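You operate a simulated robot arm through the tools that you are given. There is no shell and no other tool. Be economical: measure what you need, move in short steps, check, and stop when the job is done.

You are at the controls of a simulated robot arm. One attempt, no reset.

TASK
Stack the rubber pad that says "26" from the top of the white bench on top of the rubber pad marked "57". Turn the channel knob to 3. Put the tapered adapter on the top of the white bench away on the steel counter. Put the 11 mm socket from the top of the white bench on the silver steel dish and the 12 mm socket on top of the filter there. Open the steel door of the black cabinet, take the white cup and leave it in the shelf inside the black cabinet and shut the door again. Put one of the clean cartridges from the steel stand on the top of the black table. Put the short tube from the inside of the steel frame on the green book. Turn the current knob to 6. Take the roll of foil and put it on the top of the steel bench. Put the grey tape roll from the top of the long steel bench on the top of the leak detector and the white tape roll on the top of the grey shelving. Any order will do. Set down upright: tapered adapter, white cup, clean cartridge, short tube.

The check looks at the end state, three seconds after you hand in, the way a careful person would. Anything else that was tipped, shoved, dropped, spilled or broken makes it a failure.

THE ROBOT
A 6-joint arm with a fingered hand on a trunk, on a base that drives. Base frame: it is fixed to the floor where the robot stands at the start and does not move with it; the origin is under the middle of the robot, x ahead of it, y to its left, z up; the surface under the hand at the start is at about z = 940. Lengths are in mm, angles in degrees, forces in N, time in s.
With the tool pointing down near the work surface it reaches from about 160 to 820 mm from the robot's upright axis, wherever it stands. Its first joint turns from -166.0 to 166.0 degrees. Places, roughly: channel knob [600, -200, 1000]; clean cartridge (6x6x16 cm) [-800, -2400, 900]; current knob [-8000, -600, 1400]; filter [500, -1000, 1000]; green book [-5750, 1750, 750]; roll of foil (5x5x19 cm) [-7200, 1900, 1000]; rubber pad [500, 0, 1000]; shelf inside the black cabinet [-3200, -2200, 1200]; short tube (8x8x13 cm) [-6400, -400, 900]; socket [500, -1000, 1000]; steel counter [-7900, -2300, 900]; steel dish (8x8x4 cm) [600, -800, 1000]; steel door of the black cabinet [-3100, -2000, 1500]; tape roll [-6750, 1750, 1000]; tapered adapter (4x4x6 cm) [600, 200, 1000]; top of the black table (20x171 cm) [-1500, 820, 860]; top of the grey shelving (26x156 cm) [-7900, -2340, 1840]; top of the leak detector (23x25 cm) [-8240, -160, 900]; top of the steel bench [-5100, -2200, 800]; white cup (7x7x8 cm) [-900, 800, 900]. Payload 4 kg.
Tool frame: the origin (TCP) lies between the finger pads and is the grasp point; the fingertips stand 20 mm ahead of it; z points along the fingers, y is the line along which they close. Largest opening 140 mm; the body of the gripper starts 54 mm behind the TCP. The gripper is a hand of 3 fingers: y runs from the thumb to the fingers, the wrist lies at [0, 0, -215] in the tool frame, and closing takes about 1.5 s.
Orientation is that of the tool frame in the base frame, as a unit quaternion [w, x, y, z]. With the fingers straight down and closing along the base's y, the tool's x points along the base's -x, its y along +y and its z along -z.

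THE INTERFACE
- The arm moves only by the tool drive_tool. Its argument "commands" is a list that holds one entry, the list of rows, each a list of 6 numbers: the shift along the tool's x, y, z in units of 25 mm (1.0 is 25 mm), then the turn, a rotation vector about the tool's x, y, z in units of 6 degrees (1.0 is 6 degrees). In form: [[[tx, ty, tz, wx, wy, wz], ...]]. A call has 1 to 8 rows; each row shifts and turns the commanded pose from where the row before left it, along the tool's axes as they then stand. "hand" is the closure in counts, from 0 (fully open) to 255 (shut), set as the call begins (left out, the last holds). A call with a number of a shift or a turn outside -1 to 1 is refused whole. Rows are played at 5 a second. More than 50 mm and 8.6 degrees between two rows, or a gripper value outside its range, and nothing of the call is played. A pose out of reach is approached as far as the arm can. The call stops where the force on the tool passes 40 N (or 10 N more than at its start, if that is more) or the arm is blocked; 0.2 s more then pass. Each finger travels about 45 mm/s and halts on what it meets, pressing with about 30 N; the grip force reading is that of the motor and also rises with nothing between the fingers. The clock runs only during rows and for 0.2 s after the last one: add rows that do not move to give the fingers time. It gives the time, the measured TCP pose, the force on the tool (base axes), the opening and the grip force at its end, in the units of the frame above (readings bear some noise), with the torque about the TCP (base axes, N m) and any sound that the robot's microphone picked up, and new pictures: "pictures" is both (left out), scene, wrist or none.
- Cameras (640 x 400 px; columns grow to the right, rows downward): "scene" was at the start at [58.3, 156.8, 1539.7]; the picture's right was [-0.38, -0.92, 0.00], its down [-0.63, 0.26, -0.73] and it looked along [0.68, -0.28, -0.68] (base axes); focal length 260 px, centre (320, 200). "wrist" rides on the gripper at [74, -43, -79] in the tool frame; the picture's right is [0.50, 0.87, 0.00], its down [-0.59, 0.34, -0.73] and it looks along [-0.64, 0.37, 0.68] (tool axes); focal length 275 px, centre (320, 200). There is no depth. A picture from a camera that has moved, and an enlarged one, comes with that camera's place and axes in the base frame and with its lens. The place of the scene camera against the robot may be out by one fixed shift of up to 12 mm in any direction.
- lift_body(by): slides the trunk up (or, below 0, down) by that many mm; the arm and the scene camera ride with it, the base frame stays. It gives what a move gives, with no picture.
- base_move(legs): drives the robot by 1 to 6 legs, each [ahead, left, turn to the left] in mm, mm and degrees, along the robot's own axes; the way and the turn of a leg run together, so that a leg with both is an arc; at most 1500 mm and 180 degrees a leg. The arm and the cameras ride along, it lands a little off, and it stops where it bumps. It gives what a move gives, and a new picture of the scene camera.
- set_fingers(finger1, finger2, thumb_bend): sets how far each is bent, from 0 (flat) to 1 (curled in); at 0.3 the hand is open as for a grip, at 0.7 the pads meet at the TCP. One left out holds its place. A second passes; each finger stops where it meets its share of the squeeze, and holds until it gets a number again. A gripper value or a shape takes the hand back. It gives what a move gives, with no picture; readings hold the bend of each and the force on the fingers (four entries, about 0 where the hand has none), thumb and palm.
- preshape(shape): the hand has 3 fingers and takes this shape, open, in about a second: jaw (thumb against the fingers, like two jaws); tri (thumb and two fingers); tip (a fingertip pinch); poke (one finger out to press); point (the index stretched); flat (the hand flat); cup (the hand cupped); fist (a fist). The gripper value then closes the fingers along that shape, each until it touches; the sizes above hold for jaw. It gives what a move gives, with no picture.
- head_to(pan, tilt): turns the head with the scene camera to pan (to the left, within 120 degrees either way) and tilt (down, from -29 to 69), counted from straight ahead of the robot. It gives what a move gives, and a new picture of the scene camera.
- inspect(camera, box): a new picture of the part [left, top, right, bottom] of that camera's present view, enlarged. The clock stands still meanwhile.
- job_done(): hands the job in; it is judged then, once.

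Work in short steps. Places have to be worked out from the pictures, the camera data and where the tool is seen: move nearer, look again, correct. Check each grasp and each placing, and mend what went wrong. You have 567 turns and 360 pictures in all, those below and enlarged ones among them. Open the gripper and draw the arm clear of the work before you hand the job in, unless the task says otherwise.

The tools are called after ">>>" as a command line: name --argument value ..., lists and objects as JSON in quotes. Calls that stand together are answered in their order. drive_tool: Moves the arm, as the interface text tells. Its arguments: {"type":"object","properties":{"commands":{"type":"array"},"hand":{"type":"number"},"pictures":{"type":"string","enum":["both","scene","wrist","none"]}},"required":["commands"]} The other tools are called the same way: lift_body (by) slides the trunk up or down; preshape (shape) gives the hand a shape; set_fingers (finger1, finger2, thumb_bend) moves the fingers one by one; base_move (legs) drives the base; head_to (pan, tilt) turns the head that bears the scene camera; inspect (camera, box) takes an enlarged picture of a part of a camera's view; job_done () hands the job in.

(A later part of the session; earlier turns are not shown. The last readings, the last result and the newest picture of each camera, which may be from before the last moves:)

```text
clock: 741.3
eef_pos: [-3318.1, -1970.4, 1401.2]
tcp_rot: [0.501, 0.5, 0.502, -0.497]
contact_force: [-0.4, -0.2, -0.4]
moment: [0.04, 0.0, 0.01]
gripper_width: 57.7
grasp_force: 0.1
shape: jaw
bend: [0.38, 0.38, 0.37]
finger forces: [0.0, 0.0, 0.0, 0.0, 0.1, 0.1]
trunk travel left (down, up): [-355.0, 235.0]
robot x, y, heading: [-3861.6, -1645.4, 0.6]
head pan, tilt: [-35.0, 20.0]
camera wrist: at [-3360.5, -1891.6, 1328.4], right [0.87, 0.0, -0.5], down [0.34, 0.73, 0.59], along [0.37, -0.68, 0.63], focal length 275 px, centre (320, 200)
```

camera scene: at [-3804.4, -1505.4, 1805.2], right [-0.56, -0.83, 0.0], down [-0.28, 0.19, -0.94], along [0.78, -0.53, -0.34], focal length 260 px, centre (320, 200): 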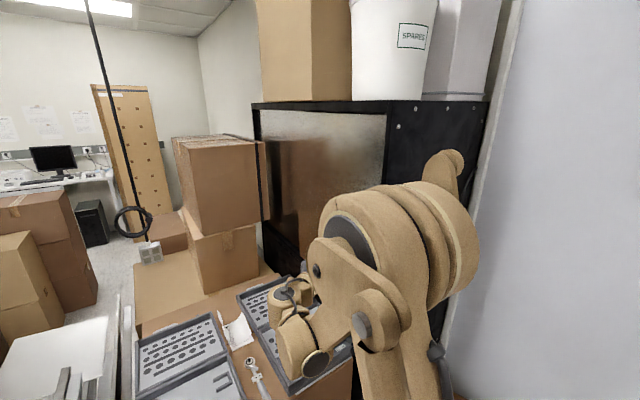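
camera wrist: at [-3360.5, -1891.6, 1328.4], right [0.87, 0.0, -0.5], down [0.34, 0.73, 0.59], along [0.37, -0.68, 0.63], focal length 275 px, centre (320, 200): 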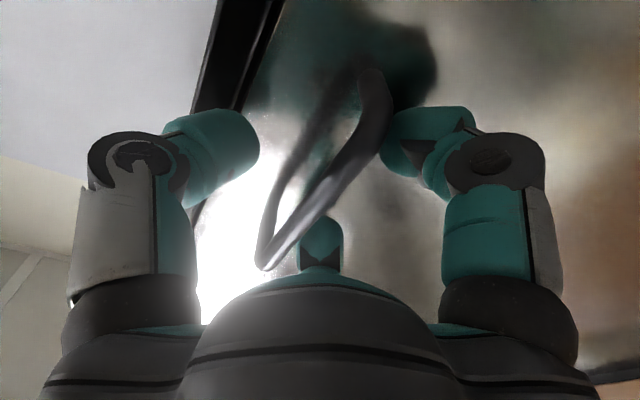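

The bar passes exactly through the grasp point. I close.

>>> drive_tool --commands '[[[0, 0, 0, 0, 0, 0], [0, 0, 0, 0, 0, 0], [0, 0, 0, 0, 0, 0], [0, 0, 0, 0, 0, 0], [0, 0, 0, 0, 0, 0], [0, 0, 0, 0, 0, 0], [0, 0, 0, 0, 0, 0]]]' --hand 255 --pictures "wrist"

```text
clock: 742.9
eef_pos: [-3315.4, -1973.5, 1400.6]
tcp_rot: [0.5, 0.501, 0.502, -0.497]
contact_force: [9.9, -13.2, 0.9]
moment: [0.05, -0.26, -0.1]
gripper_width: 11.0
grasp_force: 29.8
shape: jaw
bend: [0.84, 0.95, 0.66]
finger forces: [26.6, 17.8, 0.1, 0.0, 26.1, 0.0]
trunk travel left (down, up): [-355.0, 235.0]
robot x, y, heading: [-3858.8, -1641.7, 0.5]
head pan, tilt: [-35.0, 20.0]
camera wrist: at [-3358.8, -1894.1, 1327.2], right [0.87, 0.01, -0.5], down [0.34, 0.73, 0.59], along [0.37, -0.68, 0.63], focal length 275 px, centre (320, 200)
```

wrist: 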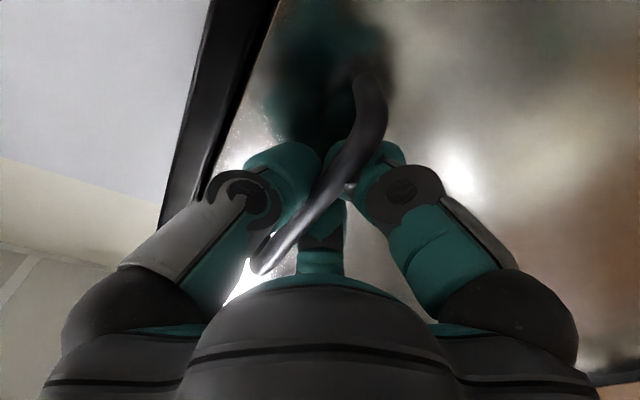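

Fingers are hooked round the bar. I pull along the hinge arc.

>>> drive_tool --commands '[[[0, 0.02, -0.5, 0.15, 0, 0], [0, 0.03, -0.96, 0.3, 0, 0], [0, 0.03, -0.96, 0.3, 0, 0]]]' --pictures "both"

```text
clock: 743.2
eef_pos: [-3315.6, -1972.9, 1401.0]
tcp_rot: [0.494, 0.505, 0.498, -0.503]
contact_force: [9.8, -27.3, 3.5]
moment: [0.0, -0.27, 0.0]
gripper_width: 11.0
grasp_force: 29.4
shape: jaw
bend: [0.84, 0.95, 0.66]
finger forces: [28.0, 19.9, 0.1, 0.0, 29.5, 0.1]
trunk travel left (down, up): [-355.0, 235.0]
robot x, y, heading: [-3856.8, -1642.8, 0.1]
head pan, tilt: [-35.0, 20.0]
stopped in row 1: the force on the tool passed its limit at 46 N (the readings are from after the stop); the commanded pose is now the measured one
camera scene: at [-3799.3, -1513.7, 1805.6], right [-0.57, -0.82, 0.0], down [-0.28, 0.2, -0.94], along [0.77, -0.53, -0.35], focal length 260 px, centre (320, 200)
camera wrist: at [-3357.3, -1892.9, 1326.9], right [0.87, -0.01, -0.5], down [0.35, 0.73, 0.59], along [0.36, -0.69, 0.63], focal length 275 px, centre (320, 200)
```

scene: 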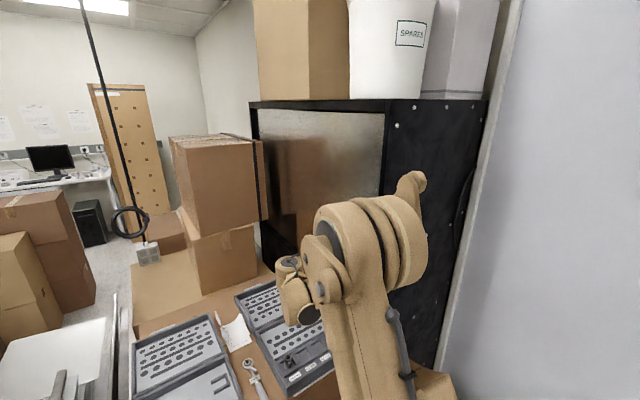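
wrist: 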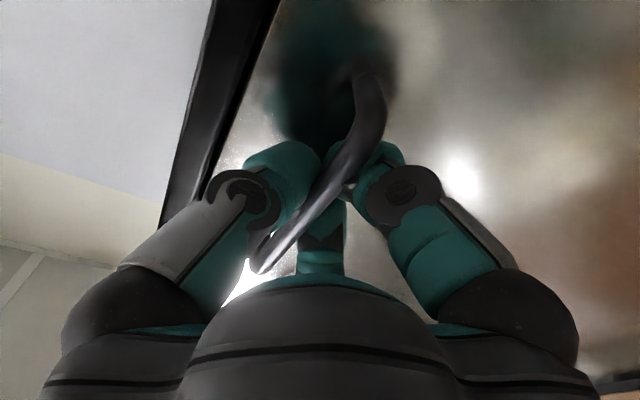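

The door resists above the 40 N stop (catch?). I ramp the pull up in small increments.

>>> drive_tool --commands '[[[0, 0, -0.15, 0, 0, 0], [0, 0, 0, 0, 0, 0]]]' --pictures "none"

>>> drive_tool --commands '[[[0, 0, -0.15, 0, 0, 0], [0, 0, 0, 0, 0, 0]]]' --pictures "none"

>>> drive_tool --commands '[[[0, 0, -0.15, 0, 0, 0], [0, 0, 0, 0, 0, 0]]]' --pictures "none"

```text
clock: 743.6
eef_pos: [-3315.3, -1974.0, 1401.5]
tcp_rot: [0.495, 0.505, 0.498, -0.502]
contact_force: [10.8, -25.0, -1.1]
moment: [0.04, -0.19, 0.01]
gripper_width: 10.9
grasp_force: 29.9
shape: jaw
bend: [0.84, 0.95, 0.66]
finger forces: [26.9, 20.6, 0.1, 0.0, 29.4, 0.0]
trunk travel left (down, up): [-355.0, 235.0]
robot x, y, heading: [-3857.0, -1644.8, 0.4]
head pan, tilt: [-35.0, 20.0]
stopped in row 1: the force on the tool passed its limit at 43 N (the readings are from after the stop); the commanded pose is now the measured one
```

```text
clock: 744.0
eef_pos: [-3314.2, -1973.3, 1400.8]
tcp_rot: [0.494, 0.506, 0.496, -0.504]
contact_force: [10.1, -26.7, -1.8]
moment: [0.02, -0.19, 0.0]
gripper_width: 10.8
grasp_force: 30.4
shape: jaw
bend: [0.84, 0.95, 0.66]
finger forces: [26.7, 21.2, 0.1, 0.1, 29.5, 0.0]
trunk travel left (down, up): [-355.0, 235.0]
robot x, y, heading: [-3860.2, -1644.9, 0.2]
head pan, tilt: [-35.0, 20.0]
stopped in row 2: the force on the tool passed its limit at 42 N (the readings are from after the stop); the commanded pose is now the measured one
```

```text
clock: 744.4
eef_pos: [-3315.8, -1972.5, 1401.0]
tcp_rot: [0.493, 0.507, 0.495, -0.505]
contact_force: [10.2, -26.6, -6.0]
moment: [0.06, -0.2, 0.08]
gripper_width: 10.8
grasp_force: 30.4
shape: jaw
bend: [0.84, 0.95, 0.66]
finger forces: [25.8, 22.1, 0.0, 0.1, 29.7, 0.1]
trunk travel left (down, up): [-355.0, 235.0]
robot x, y, heading: [-3860.2, -1648.2, -0.1]
head pan, tilt: [-35.0, 20.0]
stopped in row 2: the force on the tool passed its limit at 41 N (the readings are from after the stop); the commanded pose is now the measured one
```

I test whether the door is a slider: gentle push east, then west.

>>> drive_tool --commands '[[[0, 0.2, 0.1, 0, 0, 0], [0, 0.3, 0, 0, 0, 0], [0, 0.4, 0, 0, 0, 0], [0, 0, 0, 0, 0, 0]]]' --pictures "none"

```text
clock: 745.4
eef_pos: [-3293.5, -1974.2, 1402.5]
tcp_rot: [0.493, 0.507, 0.496, -0.503]
contact_force: [0.3, -25.8, -23.2]
moment: [0.1, -0.18, -0.01]
gripper_width: 10.7
grasp_force: 29.6
shape: jaw
bend: [0.84, 0.95, 0.66]
finger forces: [21.1, 23.4, 0.1, 0.0, 33.9, 0.0]
trunk travel left (down, up): [-355.0, 235.0]
robot x, y, heading: [-3862.0, -1642.2, 0.0]
head pan, tilt: [-35.0, 20.0]
```

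It is a sliding door — it moves freely east. I relieve the pull and slide it east.

>>> drive_tool --commands '[[[0.06, 0.3, 0.1, 0, 0, 0], [0, 0.8, 0, 0, 0, 0], [0, 1, 0, 0, 0, 0], [0, 1, 0, 0, 0, 0], [0, 1, 0, 0, 0, 0]]]' --pictures "scene"

```text
clock: 746.6
eef_pos: [-3189.4, -1974.1, 1402.2]
tcp_rot: [-0.496, -0.504, -0.496, 0.504]
contact_force: [1.8, -9.2, -12.9]
moment: [0.04, -0.28, -0.08]
gripper_width: 10.7
grasp_force: 30.3
shape: jaw
bend: [0.84, 0.95, 0.66]
finger forces: [26.8, 20.1, 0.0, 0.0, 34.5, 0.0]
trunk travel left (down, up): [-355.0, 235.0]
robot x, y, heading: [-3861.0, -1645.0, 0.0]
head pan, tilt: [-35.0, 20.0]
camera scene: at [-3799.4, -1511.5, 1805.5], right [-0.57, -0.82, 0.0], down [-0.28, 0.2, -0.94], along [0.77, -0.54, -0.34], focal length 260 px, centre (320, 200)
```

scene: 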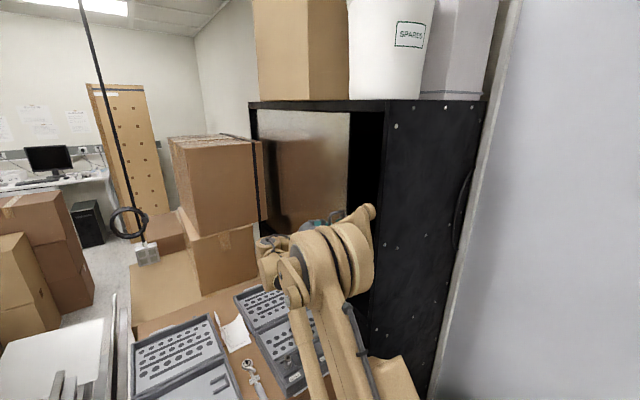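

It slides open. I continue.

>>> drive_tool --commands '[[[0.02, 1, 0.03, 0, 0, 0], [0, 1, 0, 0, 0, 0], [0, 1, 0, 0, 0, 0], [0, 1, 0, 0, 0, 0], [0, 0.8, 0, 0, 0, 0]]]' --pictures "none"

>>> base_move --legs '[[110, 0, 0]]'

```text
clock: 747.8
eef_pos: [-3071.5, -1975.4, 1401.9]
tcp_rot: [0.496, 0.505, 0.495, -0.504]
contact_force: [2.4, -4.2, 5.8]
moment: [0.03, -0.26, -0.1]
gripper_width: 10.8
grasp_force: 29.3
shape: jaw
bend: [0.84, 0.96, 0.66]
finger forces: [25.6, 16.8, 0.1, 0.0, 37.0, 0.0]
trunk travel left (down, up): [-355.0, 235.0]
robot x, y, heading: [-3860.9, -1643.1, 0.2]
head pan, tilt: [-35.0, 20.0]
```

```text
clock: 749.0
eef_pos: [-2960.8, -1974.7, 1400.0]
tcp_rot: [0.495, 0.505, 0.495, -0.505]
contact_force: [0.4, -4.5, 10.7]
moment: [0.03, -0.25, -0.09]
gripper_width: 10.8
grasp_force: 29.7
shape: jaw
bend: [0.84, 0.96, 0.66]
finger forces: [26.0, 18.0, 0.1, 0.0, 39.8, 0.1]
trunk travel left (down, up): [-355.0, 235.0]
robot x, y, heading: [-3749.2, -1648.0, 0.3]
head pan, tilt: [-35.0, 20.0]
camera scene: at [-3691.4, -1508.6, 1805.3], right [-0.57, -0.82, 0.0], down [-0.28, 0.2, -0.94], along [0.77, -0.54, -0.34], focal length 260 px, centre (320, 200)
```

scene: 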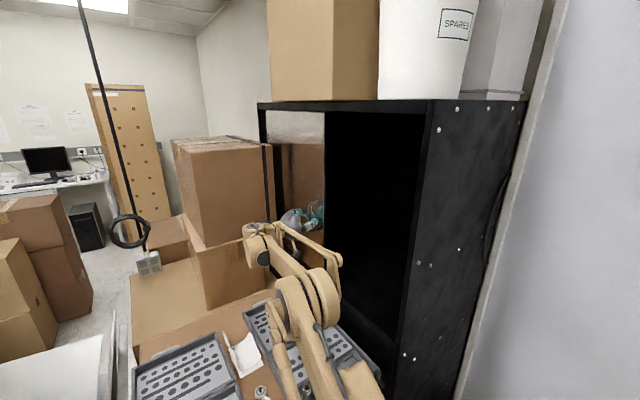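

The door is open ~360 mm. I release the handle and back off.

>>> drive_tool --commands '[[[0, 0, 0.04, 0, 0, 0], [0, 0, 0, 0, 0, 0], [0, 0, 0, 0, 0, 0], [0, 0, 0, 0, 0, 0], [0, 0, 0, 0, 0, 0], [0, 0, 0, 0, 0, 0]]]' --hand 130 --pictures "none"

>>> drive_tool --commands '[[[0, 0, -0.5, 0, 0, 0], [0, 0, -1, 0, 0, 0], [0, 0, -1, 0, 0, 0], [0, 0, -1, 0, 0, 0], [0, 0, -1, 0, 0, 0], [0, -1, -0.5, 0, 0, 0], [0, -1, 0, 0, 0, 0], [0, -1, 0, 0, 0, 0]]]' --pictures "both"

```text
clock: 750.4
eef_pos: [-2962.5, -1976.1, 1400.0]
tcp_rot: [0.496, 0.505, 0.494, -0.505]
contact_force: [-0.1, -0.5, 0.3]
moment: [0.02, -0.05, 0.0]
gripper_width: 68.1
grasp_force: 0.1
shape: jaw
bend: [0.34, 0.34, 0.33]
finger forces: [0.1, 0.0, 0.0, 0.0, 0.0, 0.0]
trunk travel left (down, up): [-355.0, 235.0]
robot x, y, heading: [-3751.1, -1647.9, 0.2]
head pan, tilt: [-35.0, 20.0]
```

```text
clock: 752.2
eef_pos: [-3034.3, -1849.8, 1401.2]
tcp_rot: [0.496, 0.506, 0.494, -0.505]
contact_force: [-0.3, 0.0, -0.2]
moment: [0.01, 0.02, 0.04]
gripper_width: 68.4
grasp_force: 0.1
shape: jaw
bend: [0.34, 0.34, 0.33]
finger forces: [0.1, 0.1, 0.0, 0.0, 0.1, 0.0]
trunk travel left (down, up): [-355.0, 235.0]
robot x, y, heading: [-3748.6, -1643.5, 0.3]
head pan, tilt: [-35.0, 20.0]
camera scene: at [-3692.8, -1508.2, 1805.3], right [-0.57, -0.82, 0.0], down [-0.28, 0.2, -0.94], along [0.77, -0.54, -0.34], focal length 260 px, centre (320, 200)
camera wrist: at [-3075.3, -1769.3, 1326.9], right [0.87, -0.02, -0.5], down [0.35, 0.73, 0.59], along [0.35, -0.68, 0.64], focal length 275 px, centre (320, 200)
```

scene: 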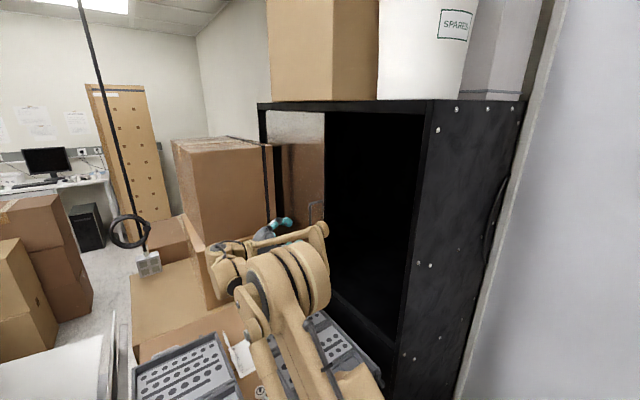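
wrist: 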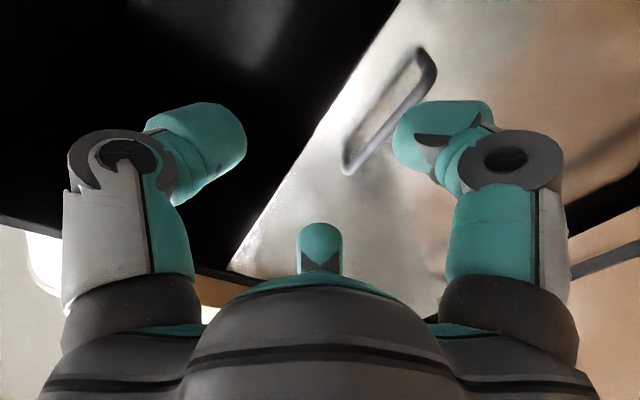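

Door stays open. I retract the arm and return the hand to pointing down.

>>> drive_tool --commands '[[[0, -1, -0.7, 0, 0, 0], [0, -1, -0.7, 0, 0, 0], [0, -1, -0.7, 0, 0, 0], [0, -1, -0.7, 0, 0, 0], [0, -1, -0.7, 0, 0, 0], [0, -1, -0.7, 0, 0, 0], [0, -1, -0.5, 0, 0, 0], [0, -1, 0, 0, 0, 0]]]' --pictures "none"

>>> drive_tool --commands '[[[0, 0, 0, 0, 1, 0], [0, 0, 0, 0, 1, 0], [0, 0, 0, 0, 1, 0], [0, 0, 0, 0, 1, 0], [0, 0, 0, 0, 1, 0], [0, 0, 0, 0, 1, 0], [0, 0, 0, 0, 1, 0], [0, 0, 0, 0, 1, 0]]]' --pictures "none"

>>> drive_tool --commands '[[[0, 0, 0, 0, 1, 0], [0, 0, 0, 0, 1, 0], [0, 0, 0, 0, 1, 0], [0, 0, 0, 0, 1, 0], [0, 0, 0, 0, 1, 0], [0, 0, 0, 0, 1, 0], [0, 0, 0, 0, 1, 0]]]' --pictures "none"

```text
clock: 754.0
eef_pos: [-3234.6, -1730.4, 1399.2]
tcp_rot: [0.496, 0.506, 0.494, -0.505]
contact_force: [1.0, -0.7, -0.1]
moment: [0.01, 0.0, 0.01]
gripper_width: 68.2
grasp_force: 0.1
shape: jaw
bend: [0.34, 0.34, 0.33]
finger forces: [0.0, 0.1, 0.1, 0.0, 0.0, 0.0]
trunk travel left (down, up): [-355.0, 235.0]
robot x, y, heading: [-3750.2, -1644.1, 0.3]
head pan, tilt: [-35.0, 20.0]
```

```text
clock: 755.8
eef_pos: [-3231.4, -1728.2, 1400.6]
tcp_rot: [0.252, 0.667, 0.653, -0.254]
contact_force: [0.8, -0.6, 0.4]
moment: [0.04, 0.03, 0.03]
gripper_width: 68.3
grasp_force: 0.1
shape: jaw
bend: [0.34, 0.34, 0.33]
finger forces: [0.1, 0.0, 0.1, 0.0, 0.0, 0.1]
trunk travel left (down, up): [-355.0, 235.0]
robot x, y, heading: [-3750.2, -1644.2, 0.2]
head pan, tilt: [-35.0, 20.0]
```

```text
clock: 757.4
eef_pos: [-3230.3, -1730.9, 1400.3]
tcp_rot: [0.001, 0.714, 0.7, 0.001]
contact_force: [0.2, -0.1, 0.9]
moment: [-0.03, 0.03, 0.03]
gripper_width: 68.2
grasp_force: 0.1
shape: jaw
bend: [0.34, 0.34, 0.33]
finger forces: [0.0, 0.0, 0.0, 0.0, 0.1, 0.0]
trunk travel left (down, up): [-355.0, 235.0]
robot x, y, heading: [-3750.4, -1645.9, 0.3]
head pan, tilt: [-35.0, 20.0]
```

Next the clean cartridge. I back out, lower the trunk and drive east along the aisle.

>>> base_move --legs '[[-380, 0, 0], [0, 1100, 0]]'

>>> lift_body --by -230

>>> drive_tool --commands '[[[0, -1, 0, 0, 0, 0], [0, -1, 0, 0, 0, 0], [0, -1, 0, 0, 0, 0], [0, -1, 0, 0, 0, 0], [0, -1, 0, 0, 0, 0], [0, -1, 0, 0, 0, 0]]]' --pictures "none"

>>> base_move --legs '[[1500, 0, -0.3], [1250, -640, 0]]'

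>>> head_to --pan -40 --tilt 28

```text
clock: 765.1
eef_pos: [-3601.2, -629.4, 1401.1]
tcp_rot: [0.001, 0.723, 0.691, 0.0]
contact_force: [0.4, -0.3, -0.4]
moment: [0.01, 0.02, -0.01]
gripper_width: 68.1
grasp_force: 0.1
shape: jaw
bend: [0.34, 0.34, 0.33]
finger forces: [0.1, 0.0, 0.0, 0.0, 0.2, 0.1]
trunk travel left (down, up): [-355.0, 235.0]
robot x, y, heading: [-4116.0, -531.3, -1.3]
head pan, tilt: [-35.0, 20.0]
camera scene: at [-4054.9, -397.1, 1805.2], right [-0.59, -0.81, 0.0], down [-0.28, 0.2, -0.94], along [0.76, -0.56, -0.34], focal length 260 px, centre (320, 200)
```

scene: 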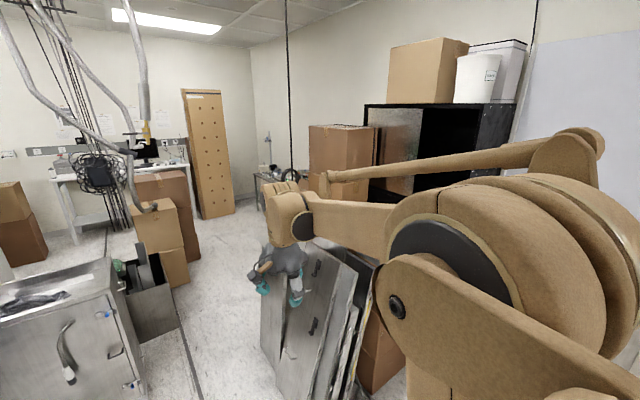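

```text
clock: 767.6
eef_pos: [-3599.3, -631.1, 1169.8]
tcp_rot: [0.002, 0.723, 0.691, 0.0]
contact_force: [0.0, -0.5, 0.6]
moment: [-0.02, 0.0, -0.02]
gripper_width: 68.0
grasp_force: 0.0
shape: jaw
bend: [0.34, 0.34, 0.33]
finger forces: [0.0, 0.0, 0.1, 0.0, 0.1, 0.1]
trunk travel left (down, up): [-125.0, 465.0]
robot x, y, heading: [-4113.7, -527.4, -1.5]
head pan, tilt: [-35.0, 20.0]
```

```text
clock: 769.0
eef_pos: [-3751.7, -621.2, 1171.9]
tcp_rot: [0.001, 0.723, 0.691, 0.0]
contact_force: [0.3, 0.0, 0.3]
moment: [-0.02, -0.04, 0.01]
gripper_width: 68.1
grasp_force: 0.0
shape: jaw
bend: [0.34, 0.34, 0.33]
finger forces: [0.0, 0.0, 0.0, 0.0, 0.0, 0.0]
trunk travel left (down, up): [-125.0, 465.0]
robot x, y, heading: [-4113.2, -532.1, -1.1]
head pan, tilt: [-35.0, 20.0]
```

```text
clock: 783.0
eef_pos: [-1033.3, -1360.8, 1171.1]
tcp_rot: [0.001, 0.727, 0.687, 0.0]
contact_force: [0.3, -0.3, 0.5]
moment: [-0.02, -0.01, 0.04]
gripper_width: 68.5
grasp_force: 0.1
shape: jaw
bend: [0.34, 0.34, 0.33]
finger forces: [0.1, 0.0, 0.0, 0.1, 0.1, 0.1]
trunk travel left (down, up): [-125.0, 465.0]
robot x, y, heading: [-1400.1, -1266.8, -1.9]
head pan, tilt: [-35.0, 20.0]
camera scene: at [-1334.5, -1132.2, 1575.3], right [-0.6, -0.8, 0.0], down [-0.27, 0.21, -0.94], along [0.75, -0.57, -0.34], focal length 260 px, centre (320, 200)
```

scene: 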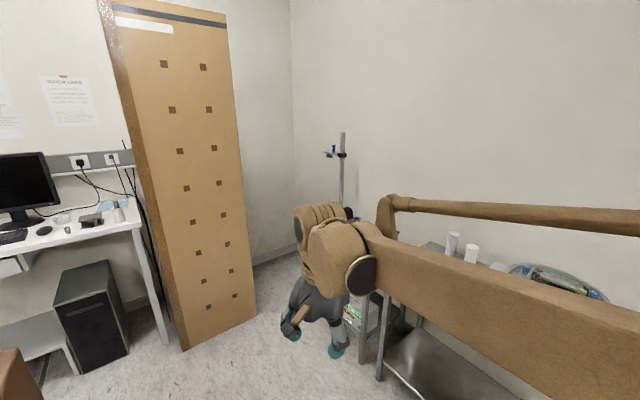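

```text
clock: 783.6
eef_pos: [-1033.0, -1359.2, 1170.4]
tcp_rot: [0.001, 0.727, 0.687, 0.0]
contact_force: [-0.5, -0.3, 0.5]
moment: [0.02, -0.04, 0.01]
gripper_width: 68.3
grasp_force: 0.0
shape: jaw
bend: [0.34, 0.34, 0.33]
finger forces: [0.0, 0.0, 0.0, 0.1, 0.0, 0.1]
trunk travel left (down, up): [-125.0, 465.0]
robot x, y, heading: [-1395.2, -1265.3, -2.1]
head pan, tilt: [-40.0, 28.0]
camera scene: at [-1341.3, -1137.1, 1562.4], right [-0.67, -0.74, 0.0], down [-0.35, 0.31, -0.88], along [0.66, -0.59, -0.47], focal length 260 px, centre (320, 200)
```

scene: 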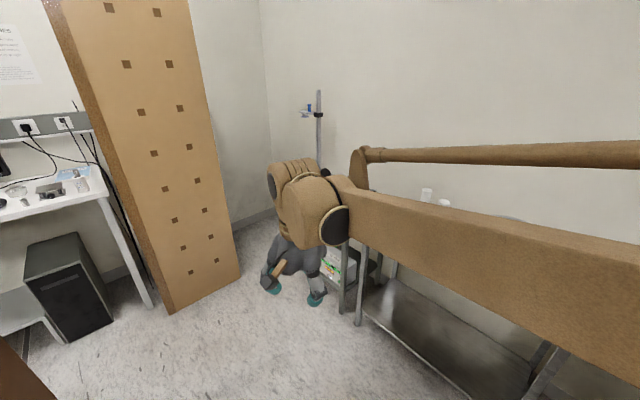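

>>> base_move --legs '[[520, -60, 0], [0, 0, -88]]'

>>> head_to --pan 0 --tilt 35

>>> inspect --camera "scene" --box '[200, 130, 440, 290]'

```text
clock: 790.5
eef_pos: [-963.5, -1715.5, 1170.2]
tcp_rot: [0.001, 1.0, -0.024, 0.0]
contact_force: [0.1, 0.3, 0.2]
moment: [-0.05, -0.02, -0.03]
gripper_width: 68.5
grasp_force: 0.1
shape: jaw
bend: [0.34, 0.34, 0.33]
finger forces: [0.0, 0.0, 0.0, 0.0, 0.0, 0.0]
trunk travel left (down, up): [-125.0, 465.0]
robot x, y, heading: [-872.4, -1352.5, -91.7]
head pan, tilt: [-40.0, 28.0]
camera scene: at [-740.4, -1404.5, 1562.4], right [-0.75, 0.66, 0.0], down [0.31, 0.35, -0.88], along [-0.58, -0.66, -0.47], focal length 260 px, centre (320, 200)
```

scene: 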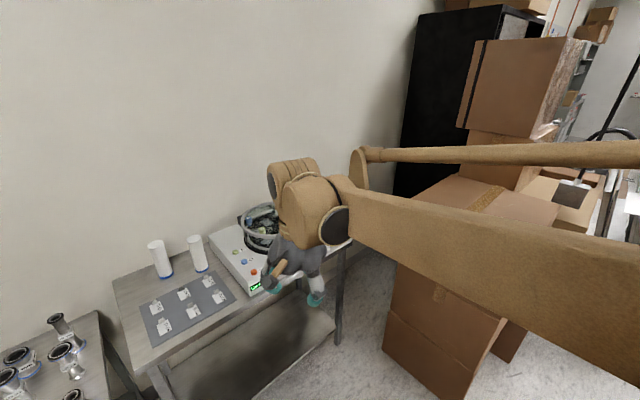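

```text
clock: 791.6
eef_pos: [-962.6, -1715.7, 1171.6]
tcp_rot: [0.0, 1.0, -0.023, -0.001]
contact_force: [-0.9, -0.5, 0.5]
moment: [-0.01, 0.0, -0.01]
gripper_width: 68.4
grasp_force: 0.0
shape: jaw
bend: [0.34, 0.34, 0.33]
finger forces: [0.0, 0.0, 0.1, 0.0, 0.0, 0.0]
trunk travel left (down, up): [-125.0, 465.0]
robot x, y, heading: [-872.1, -1348.2, -91.5]
head pan, tilt: [0.0, 35.0]
camera scene: at [-682.3, -1424.2, 1551.4], right [-1.0, 0.03, 0.0], down [0.02, 0.57, -0.82], along [-0.02, -0.82, -0.57], focal length 260 px, centre (320, 200)
```

scene: 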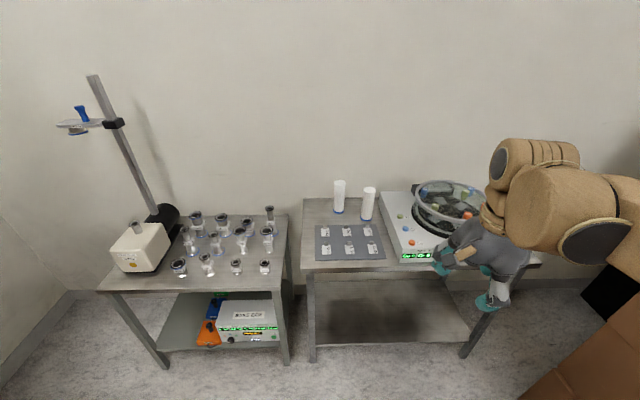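

```text
2.50 times, centred on (320, 210) of scene
camera zoom: at [-682.3, -1424.2, 1551.4], right [-1.0, 0.03, 0.0], down [0.02, 0.57, -0.82], along [-0.02, -0.82, -0.57], focal length 650 px, centre (320, 175)
```

zoom: 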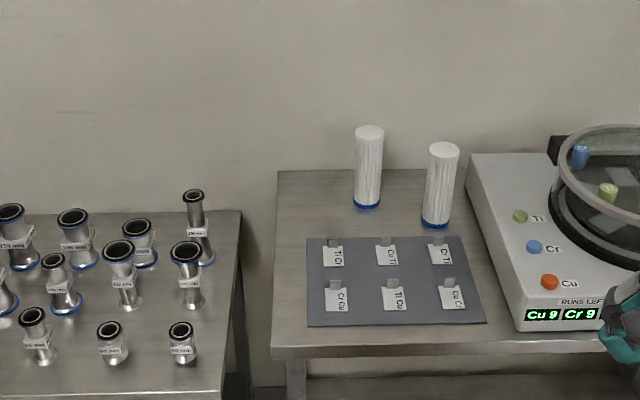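

Two clean white cartridges; the left one is at ≈(-794,-2398), base z≈796. I drive closer.

>>> base_move --legs '[[0, 70, 1.5], [290, 0, 0]]'

>>> drive_tool --commands '[[[0.5, 1, 0, 0, 0, 0], [0.5, 1, 0, 0, 0, 0], [0.5, 1, 0, 0, 0, 0], [0.5, 1, 0, 0, 0, 0], [0.5, 1, 0, 0, 0, 0], [0.5, 1, 0, 0, 0, 0]]]' --hand 70 --pictures "both"

```text
clock: 794.2
eef_pos: [-882.2, -2017.7, 1170.7]
tcp_rot: [0.001, 1.0, -0.011, -0.001]
contact_force: [-0.4, 0.1, -0.5]
moment: [0.03, 0.0, -0.02]
gripper_width: 68.2
grasp_force: 0.0
shape: jaw
bend: [0.34, 0.34, 0.33]
finger forces: [0.0, 0.0, 0.0, 0.0, 0.0, 0.1]
trunk travel left (down, up): [-125.0, 465.0]
robot x, y, heading: [-802.7, -1645.2, -90.1]
head pan, tilt: [0.0, 35.0]
camera scene: at [-609.7, -1719.0, 1551.4], right [-1.0, 0.0, 0.0], down [0.0, 0.57, -0.82], along [0.0, -0.82, -0.57], focal length 260 px, centre (320, 200)
```

scene: 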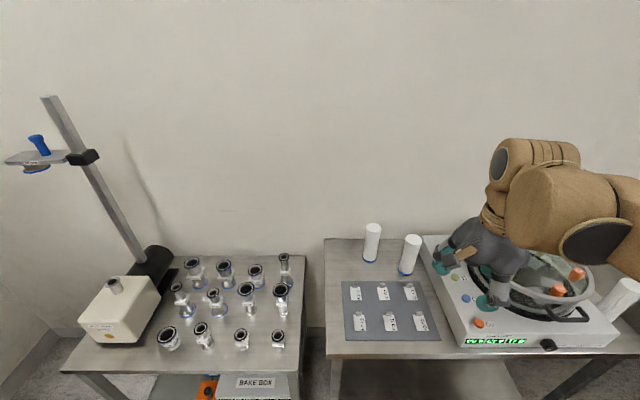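

```text
clock: 795.6
eef_pos: [-810.5, -2170.3, 1171.5]
tcp_rot: [0.001, 1.0, -0.011, -0.001]
contact_force: [0.3, -0.2, 0.5]
moment: [0.04, -0.01, -0.02]
gripper_width: 101.2
grasp_force: 0.1
shape: jaw
bend: [0.26, 0.26, 0.24]
finger forces: [0.1, 0.1, 0.0, 0.1, 0.0, 0.1]
trunk travel left (down, up): [-125.0, 465.0]
robot x, y, heading: [-802.2, -1650.9, -89.9]
head pan, tilt: [0.0, 35.0]
camera scene: at [-609.5, -1719.0, 1551.3], right [-1.0, 0.0, 0.0], down [0.0, 0.57, -0.82], along [0.0, -0.82, -0.57], focal length 260 px, centre (320, 200)
camera wrist: at [-735.1, -2129.2, 1250.1], right [0.48, -0.88, 0.0], down [-0.59, -0.33, 0.74], along [-0.65, -0.35, -0.68], focal length 275 px, centre (320, 200)
```

scene: 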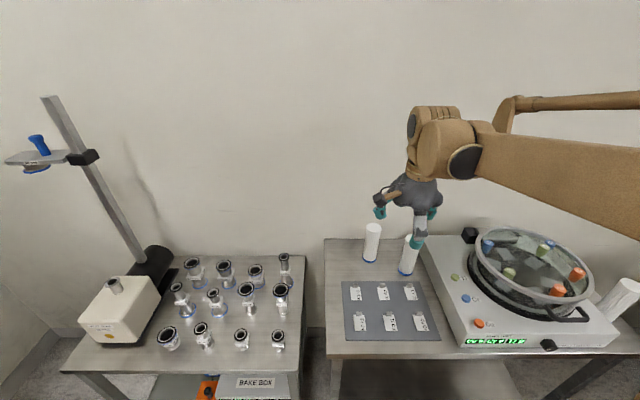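
wrist: 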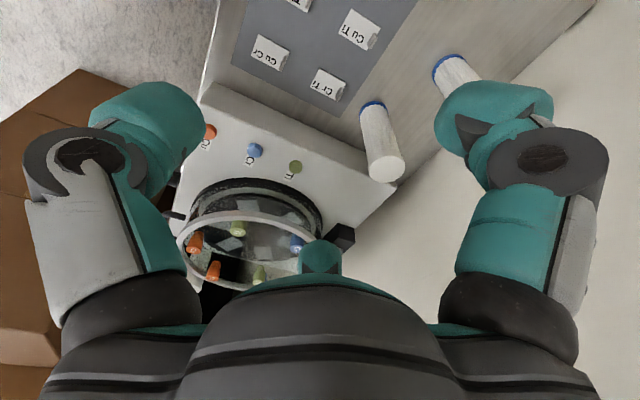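

Left cartridge at (-798,-2394). I move over it.

>>> drive_tool --commands '[[[0.06, 1, 0.2, 0, 0, 0], [0.06, 1, 0.2, 0, 0, 0], [0.06, 1, 0.2, 0, 0, 0], [0.06, 1, 0.2, 0, 0, 0], [0.06, 1, 0.2, 0, 0, 0], [0.06, 1, 0.2, 0, 0, 0], [0.06, 1, 0.2, 0, 0, 0], [0.06, 1, 0.2, 0, 0, 0]]]' --pictures "wrist"

```text
clock: 797.4
eef_pos: [-800.9, -2367.9, 1130.1]
tcp_rot: [0.001, 1.0, -0.011, -0.001]
contact_force: [0.7, -0.5, 0.2]
moment: [0.0, -0.01, -0.01]
gripper_width: 101.0
grasp_force: 0.0
shape: jaw
bend: [0.26, 0.26, 0.24]
finger forces: [0.0, 0.0, 0.0, 0.1, 0.1, 0.0]
trunk travel left (down, up): [-125.0, 465.0]
robot x, y, heading: [-802.8, -1652.9, -90.0]
head pan, tilt: [0.0, 35.0]
camera wrist: at [-725.6, -2326.5, 1208.7], right [0.48, -0.88, 0.0], down [-0.59, -0.33, 0.74], along [-0.64, -0.35, -0.68], focal length 275 px, centre (320, 200)
```

wrist: 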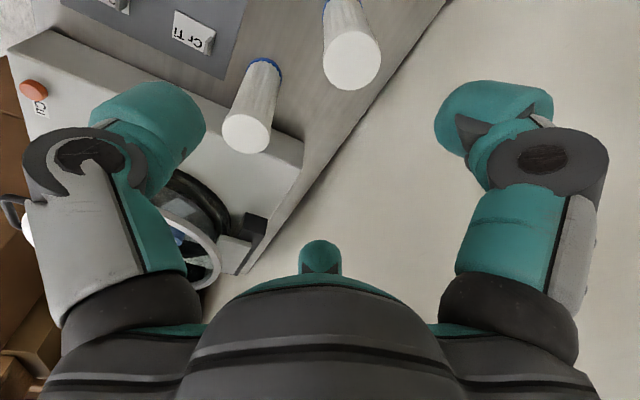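

>>> drive_tool --commands '[[[0.1, 0.56, 0.5, 0, 0, 0], [0.1, 0.56, 0.5, 0, 0, 0], [0, 0, 1, 0, 0, 0], [0, 0, 1, 0, 0, 0], [0, 0, 1, 0, 0, 0], [0, 0, 0, 0, 0, 0]]]' --pictures "wrist"

```text
clock: 798.8
eef_pos: [-798.0, -2397.6, 1030.1]
tcp_rot: [0.001, 1.0, -0.011, 0.0]
contact_force: [-0.6, 0.3, -0.5]
moment: [0.0, 0.0, -0.03]
gripper_width: 101.1
grasp_force: 0.0
shape: jaw
bend: [0.26, 0.26, 0.24]
finger forces: [0.0, 0.0, 0.0, 0.1, 0.1, 0.1]
trunk travel left (down, up): [-125.0, 465.0]
robot x, y, heading: [-798.0, -1649.7, -90.0]
head pan, tilt: [0.0, 35.0]
camera wrist: at [-723.9, -2355.8, 1109.7], right [0.48, -0.88, 0.0], down [-0.59, -0.32, 0.74], along [-0.65, -0.35, -0.68], focal length 275 px, centre (320, 200)
```

wrist: 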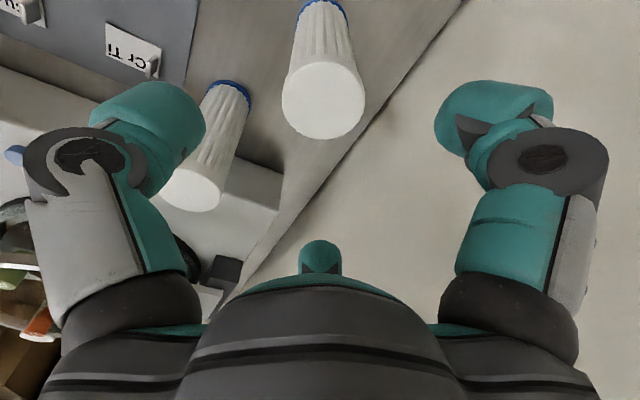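

>>> drive_tool --commands '[[[0.1, -0.04, 1, 0, 0, 0], [0, 0, 1, 0, 0, 0], [0, 0, 1, 0, 0, 0], [0, 0, 1, 0, 0, 0], [0, 0, 0.9, 0, 0, 0]]]' --pictures "none"

>>> drive_tool --commands '[[[0, 0, 0, 0, 0, 0], [0, 0, 0, 0, 0, 0], [0, 0, 0, 0, 0, 0], [0, 0, 0, 0, 0, 0], [0, 0, 0, 0, 0, 0], [0, 0, 0, 0, 0, 0], [0, 0, 0, 0, 0, 0]]]' --hand 255 --pictures "wrist"

```text
clock: 800.0
eef_pos: [-796.7, -2396.8, 909.6]
tcp_rot: [0.002, 1.0, -0.012, -0.001]
contact_force: [-0.6, -0.3, 0.3]
moment: [0.0, 0.01, 0.01]
gripper_width: 101.1
grasp_force: 0.0
shape: jaw
bend: [0.26, 0.26, 0.24]
finger forces: [0.0, 0.0, 0.1, 0.0, 0.0, 0.1]
trunk travel left (down, up): [-125.0, 465.0]
robot x, y, heading: [-801.4, -1650.0, -90.1]
head pan, tilt: [0.0, 35.0]
```

```text
clock: 801.6
eef_pos: [-797.2, -2397.1, 909.1]
tcp_rot: [0.0, 1.0, -0.011, 0.0]
contact_force: [-0.2, -0.5, 0.5]
moment: [-0.03, -0.01, 0.05]
gripper_width: 44.6
grasp_force: 30.1
shape: jaw
bend: [0.42, 0.41, 0.43]
finger forces: [26.2, 26.8, 0.0, 0.0, 26.1, 0.0]
trunk travel left (down, up): [-125.0, 465.0]
robot x, y, heading: [-803.2, -1646.8, -90.1]
head pan, tilt: [0.0, 35.0]
camera wrist: at [-721.5, -2355.3, 988.4], right [0.48, -0.88, 0.0], down [-0.59, -0.33, 0.74], along [-0.65, -0.35, -0.68], focal length 275 px, centre (320, 200)
```

wrist: 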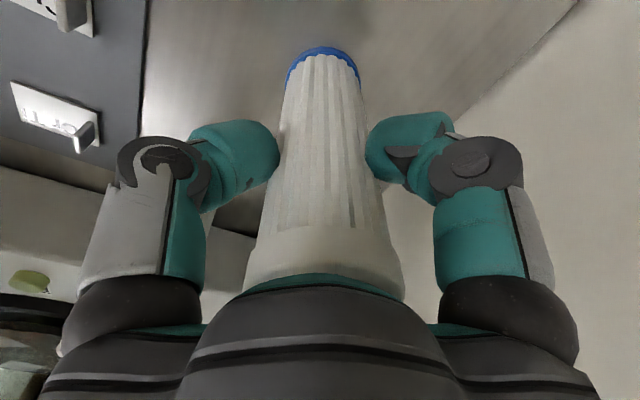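

Firm three-finger grip. I lift and retract.

>>> drive_tool --commands '[[[0, 0, -1, 0, 0, 0], [0, 0, -1, 0, 0, 0], [0, 0, -1, 0, 0, 0], [0, 0, -1, 0, 0, 0], [0, 0, -1, 0, 0, 0], [0, 0, -1, 0, 0, 0], [0, 0, -1, 0, 0, 0], [0, 0, -1, 0, 0, 0]]]' --pictures "none"

>>> drive_tool --commands '[[[0, -1, -0.4, 0, 0, 0], [0, -1, -0.4, 0, 0, 0], [0, -1, -0.4, 0, 0, 0], [0, -1, -0.4, 0, 0, 0], [0, -1, 0, 0, 0, 0], [0, -1, 0, 0, 0, 0], [0, -1, 0, 0, 0, 0], [0, -1, 0, 0, 0, 0]]]' --pictures "none"

>>> drive_tool --commands '[[[0, -1, 0, 0, 0, 0], [0, -1, 0, 0, 0, 0], [0, -1, 0, 0, 0, 0], [0, -1, 0, 0, 0, 0], [0, -1, 0, 0, 0, 0], [0, -1, 0, 0, 0, 0], [0, -1, 0, 0, 0, 0]]]' --pictures "scene"

```text
clock: 803.4
eef_pos: [-795.2, -2396.8, 1107.6]
tcp_rot: [0.0, 1.0, -0.012, -0.001]
contact_force: [-0.2, 0.6, -1.2]
moment: [0.0, 0.01, -0.01]
gripper_width: 44.3
grasp_force: 29.8
shape: jaw
bend: [0.42, 0.41, 0.43]
finger forces: [26.2, 26.6, 0.0, 0.1, 26.0, 0.1]
trunk travel left (down, up): [-125.0, 465.0]
robot x, y, heading: [-804.3, -1650.6, -90.0]
head pan, tilt: [0.0, 35.0]
```

```text
clock: 805.2
eef_pos: [-793.3, -2192.8, 1151.3]
tcp_rot: [0.001, 1.0, -0.011, -0.001]
contact_force: [1.1, 0.5, -1.0]
moment: [0.04, -0.03, 0.0]
gripper_width: 44.8
grasp_force: 30.4
shape: jaw
bend: [0.42, 0.41, 0.43]
finger forces: [26.2, 26.8, 0.0, 0.1, 26.0, 0.0]
trunk travel left (down, up): [-125.0, 465.0]
robot x, y, heading: [-803.0, -1652.5, -89.7]
head pan, tilt: [0.0, 35.0]
```

```text
clock: 806.8
eef_pos: [-789.0, -2022.1, 1147.5]
tcp_rot: [0.0, 1.0, -0.012, -0.001]
contact_force: [-0.2, 0.3, -1.0]
moment: [-0.01, -0.04, 0.03]
gripper_width: 44.6
grasp_force: 30.1
shape: jaw
bend: [0.42, 0.41, 0.43]
finger forces: [26.1, 26.9, 0.0, 0.0, 25.9, 0.1]
trunk travel left (down, up): [-125.0, 465.0]
robot x, y, heading: [-802.2, -1648.0, -90.0]
head pan, tilt: [0.0, 35.0]
camera scene: at [-609.7, -1717.4, 1551.4], right [-1.0, 0.0, 0.0], down [0.0, 0.57, -0.82], along [0.0, -0.82, -0.57], focal length 260 px, centre (320, 200)
```

scene: 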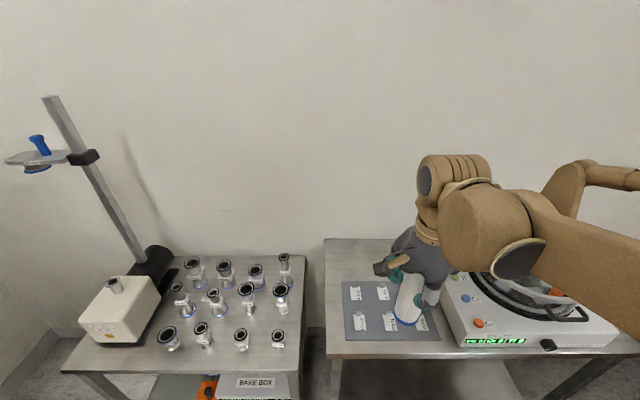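

Now to the black table. I drive back around via the open lane.

>>> base_move --legs '[[-300, 0, 0], [0, 650, 0], [0, 0, -180]]'

>>> base_move --legs '[[1300, 0, 0], [230, 0, 0]]'

```text
clock: 819.3
eef_pos: [-172.1, -984.1, 1148.8]
tcp_rot: [0.001, -0.015, 1.0, 0.001]
contact_force: [-0.6, -0.8, -1.5]
moment: [0.02, 0.0, 0.02]
gripper_width: 44.4
grasp_force: 29.8
shape: jaw
bend: [0.42, 0.41, 0.43]
finger forces: [26.7, 26.7, 0.1, 0.0, 24.9, 0.0]
trunk travel left (down, up): [-125.0, 465.0]
robot x, y, heading: [-137.4, -1357.1, 93.0]
head pan, tilt: [0.0, 35.0]
camera scene: at [-332.6, -1300.4, 1551.4], right [1.0, 0.05, 0.0], down [0.03, -0.57, -0.82], along [-0.04, 0.82, -0.57], focal length 260 px, centre (320, 200)
```

scene: 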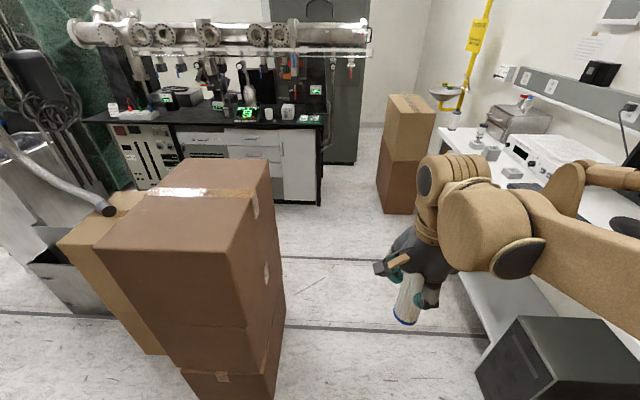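

```text
clock: 827.2
eef_pos: [-247.7, 554.9, 1147.2]
tcp_rot: [0.001, -0.012, 1.0, 0.001]
contact_force: [-0.4, 0.4, -0.7]
moment: [-0.01, 0.0, -0.02]
gripper_width: 44.2
grasp_force: 30.3
shape: jaw
bend: [0.42, 0.41, 0.43]
finger forces: [26.7, 26.7, 0.1, 0.0, 25.0, 0.0]
trunk travel left (down, up): [-125.0, 465.0]
robot x, y, heading: [-220.7, 180.1, 92.7]
head pan, tilt: [0.0, 35.0]
camera scene: at [-410.0, 240.4, 1551.4], right [1.0, 0.05, 0.0], down [0.03, -0.57, -0.82], along [-0.04, 0.82, -0.57], focal length 260 px, centre (320, 200)
```

scene: 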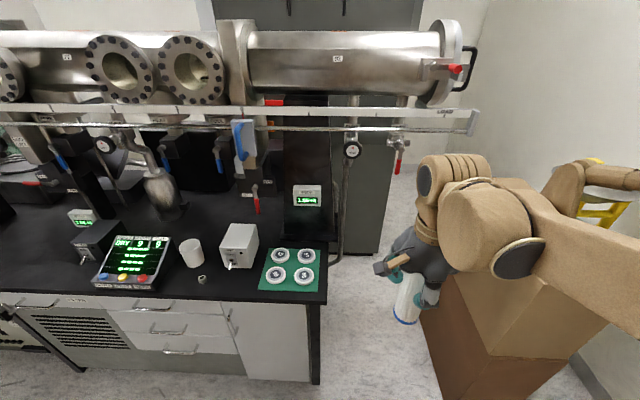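

>>> base_move --legs '[[0, 0, -2.5], [0, 700, 0]]'

>>> head_to --pan 10 --tilt 38

```text
clock: 831.5
eef_pos: [-939.5, 549.7, 1148.1]
tcp_rot: [0.001, 0.008, 1.0, 0.001]
contact_force: [0.4, -0.5, -1.3]
moment: [0.01, -0.01, 0.01]
gripper_width: 44.0
grasp_force: 29.7
shape: jaw
bend: [0.42, 0.41, 0.43]
finger forces: [26.6, 26.8, 0.0, 0.0, 25.0, 0.1]
trunk travel left (down, up): [-125.0, 465.0]
robot x, y, heading: [-924.6, 178.5, 90.5]
head pan, tilt: [0.0, 35.0]
camera scene: at [-1113.5, 243.9, 1551.3], right [1.0, 0.01, 0.0], down [0.0, -0.57, -0.82], along [-0.01, 0.82, -0.57], focal length 260 px, centre (320, 200)
```

scene: 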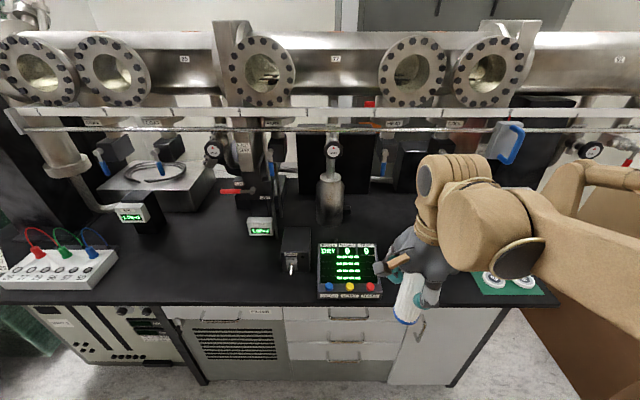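

```text
clock: 832.2
eef_pos: [-939.3, 551.0, 1147.5]
tcp_rot: [0.001, 0.008, 1.0, 0.001]
contact_force: [0.3, -0.5, -1.7]
moment: [0.01, 0.0, -0.02]
gripper_width: 44.0
grasp_force: 30.1
shape: jaw
bend: [0.42, 0.41, 0.43]
finger forces: [26.6, 26.8, 0.0, 0.1, 25.0, 0.0]
trunk travel left (down, up): [-125.0, 465.0]
robot x, y, heading: [-922.1, 174.1, 90.2]
head pan, tilt: [10.0, 38.0]
camera scene: at [-1128.0, 240.8, 1546.9], right [0.98, 0.18, 0.0], down [0.11, -0.61, -0.79], along [-0.14, 0.78, -0.62], focal length 260 px, centre (320, 200)
```

scene: 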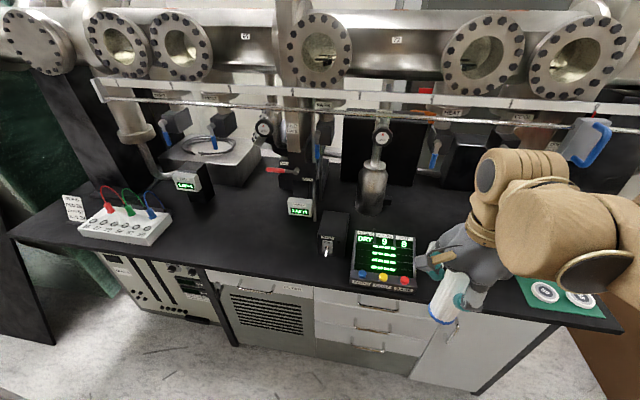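

A free spot near the table's front edge is at about (-1330,770), within reach from here. I carry the cartridge over.

>>> drive_tool --commands '[[[0.98, 0.3, 0, 0, 0, 0], [0.98, 0.3, 0, 0, 0, 0], [0.98, 0.3, 0, 0, 0, 0], [0.98, 0.5, 0, 0, 0, 0], [0.98, 0.5, 0, 0, 0, 0], [0.98, 0.5, 0, 0, 0, 0], [0.98, 0.5, 0, 0, 0, 0], [0.98, 0.5, 0, 0, 0, 0]]]' --pictures "none"

>>> drive_tool --commands '[[[0.98, 0.65, 0, 0, 0, 0], [0.98, 0.65, 0, 0, 0, 0], [0.98, 0.65, 0, 0, 0, 0], [0.98, 0.65, 0, 0, 0, 0], [0.98, 0.65, 0.3, 0, 0, 0], [0.98, 0.65, 0.3, 0, 0, 0], [0.98, 0.65, 0.5, 0, 0, 0], [0.98, 0.65, 0.5, 0, 0, 0]]]' --pictures "both"

```text
clock: 834.0
eef_pos: [-1133.7, 640.8, 1146.2]
tcp_rot: [0.001, 0.007, 1.0, 0.001]
contact_force: [-0.1, -0.6, -0.9]
moment: [-0.04, 0.02, 0.01]
gripper_width: 44.2
grasp_force: 29.8
shape: jaw
bend: [0.42, 0.41, 0.43]
finger forces: [26.5, 26.8, 0.0, 0.1, 24.8, 0.1]
trunk travel left (down, up): [-125.0, 465.0]
robot x, y, heading: [-924.8, 179.6, 90.4]
head pan, tilt: [10.0, 38.0]
```

```text
clock: 835.8
eef_pos: [-1325.9, 773.3, 1104.3]
tcp_rot: [0.001, 0.007, 1.0, 0.0]
contact_force: [-1.0, 0.2, -1.4]
moment: [-0.02, 0.01, 0.02]
gripper_width: 44.5
grasp_force: 29.8
shape: jaw
bend: [0.42, 0.41, 0.43]
finger forces: [26.5, 26.9, 0.1, 0.0, 24.6, 0.0]
trunk travel left (down, up): [-125.0, 465.0]
robot x, y, heading: [-925.8, 178.0, 90.5]
head pan, tilt: [10.0, 38.0]
camera scene: at [-1129.0, 241.7, 1546.7], right [0.98, 0.18, 0.0], down [0.11, -0.61, -0.79], along [-0.14, 0.77, -0.62], focal length 260 px, centre (320, 200)
camera wrist: at [-1401.5, 731.8, 1183.0], right [-0.49, 0.87, 0.0], down [0.59, 0.33, 0.74], along [0.64, 0.36, -0.68], focal length 275 px, centre (320, 200)
```

scene: 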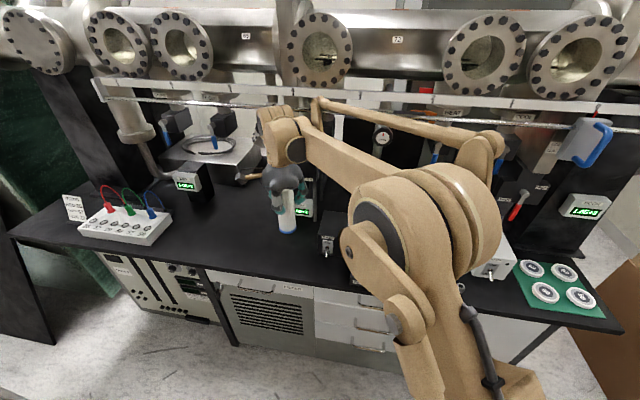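
wrist: 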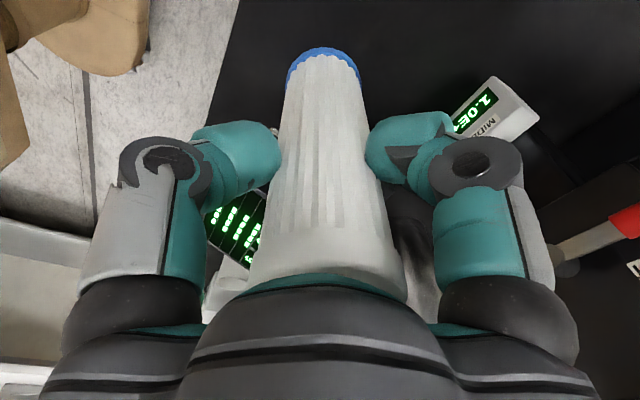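

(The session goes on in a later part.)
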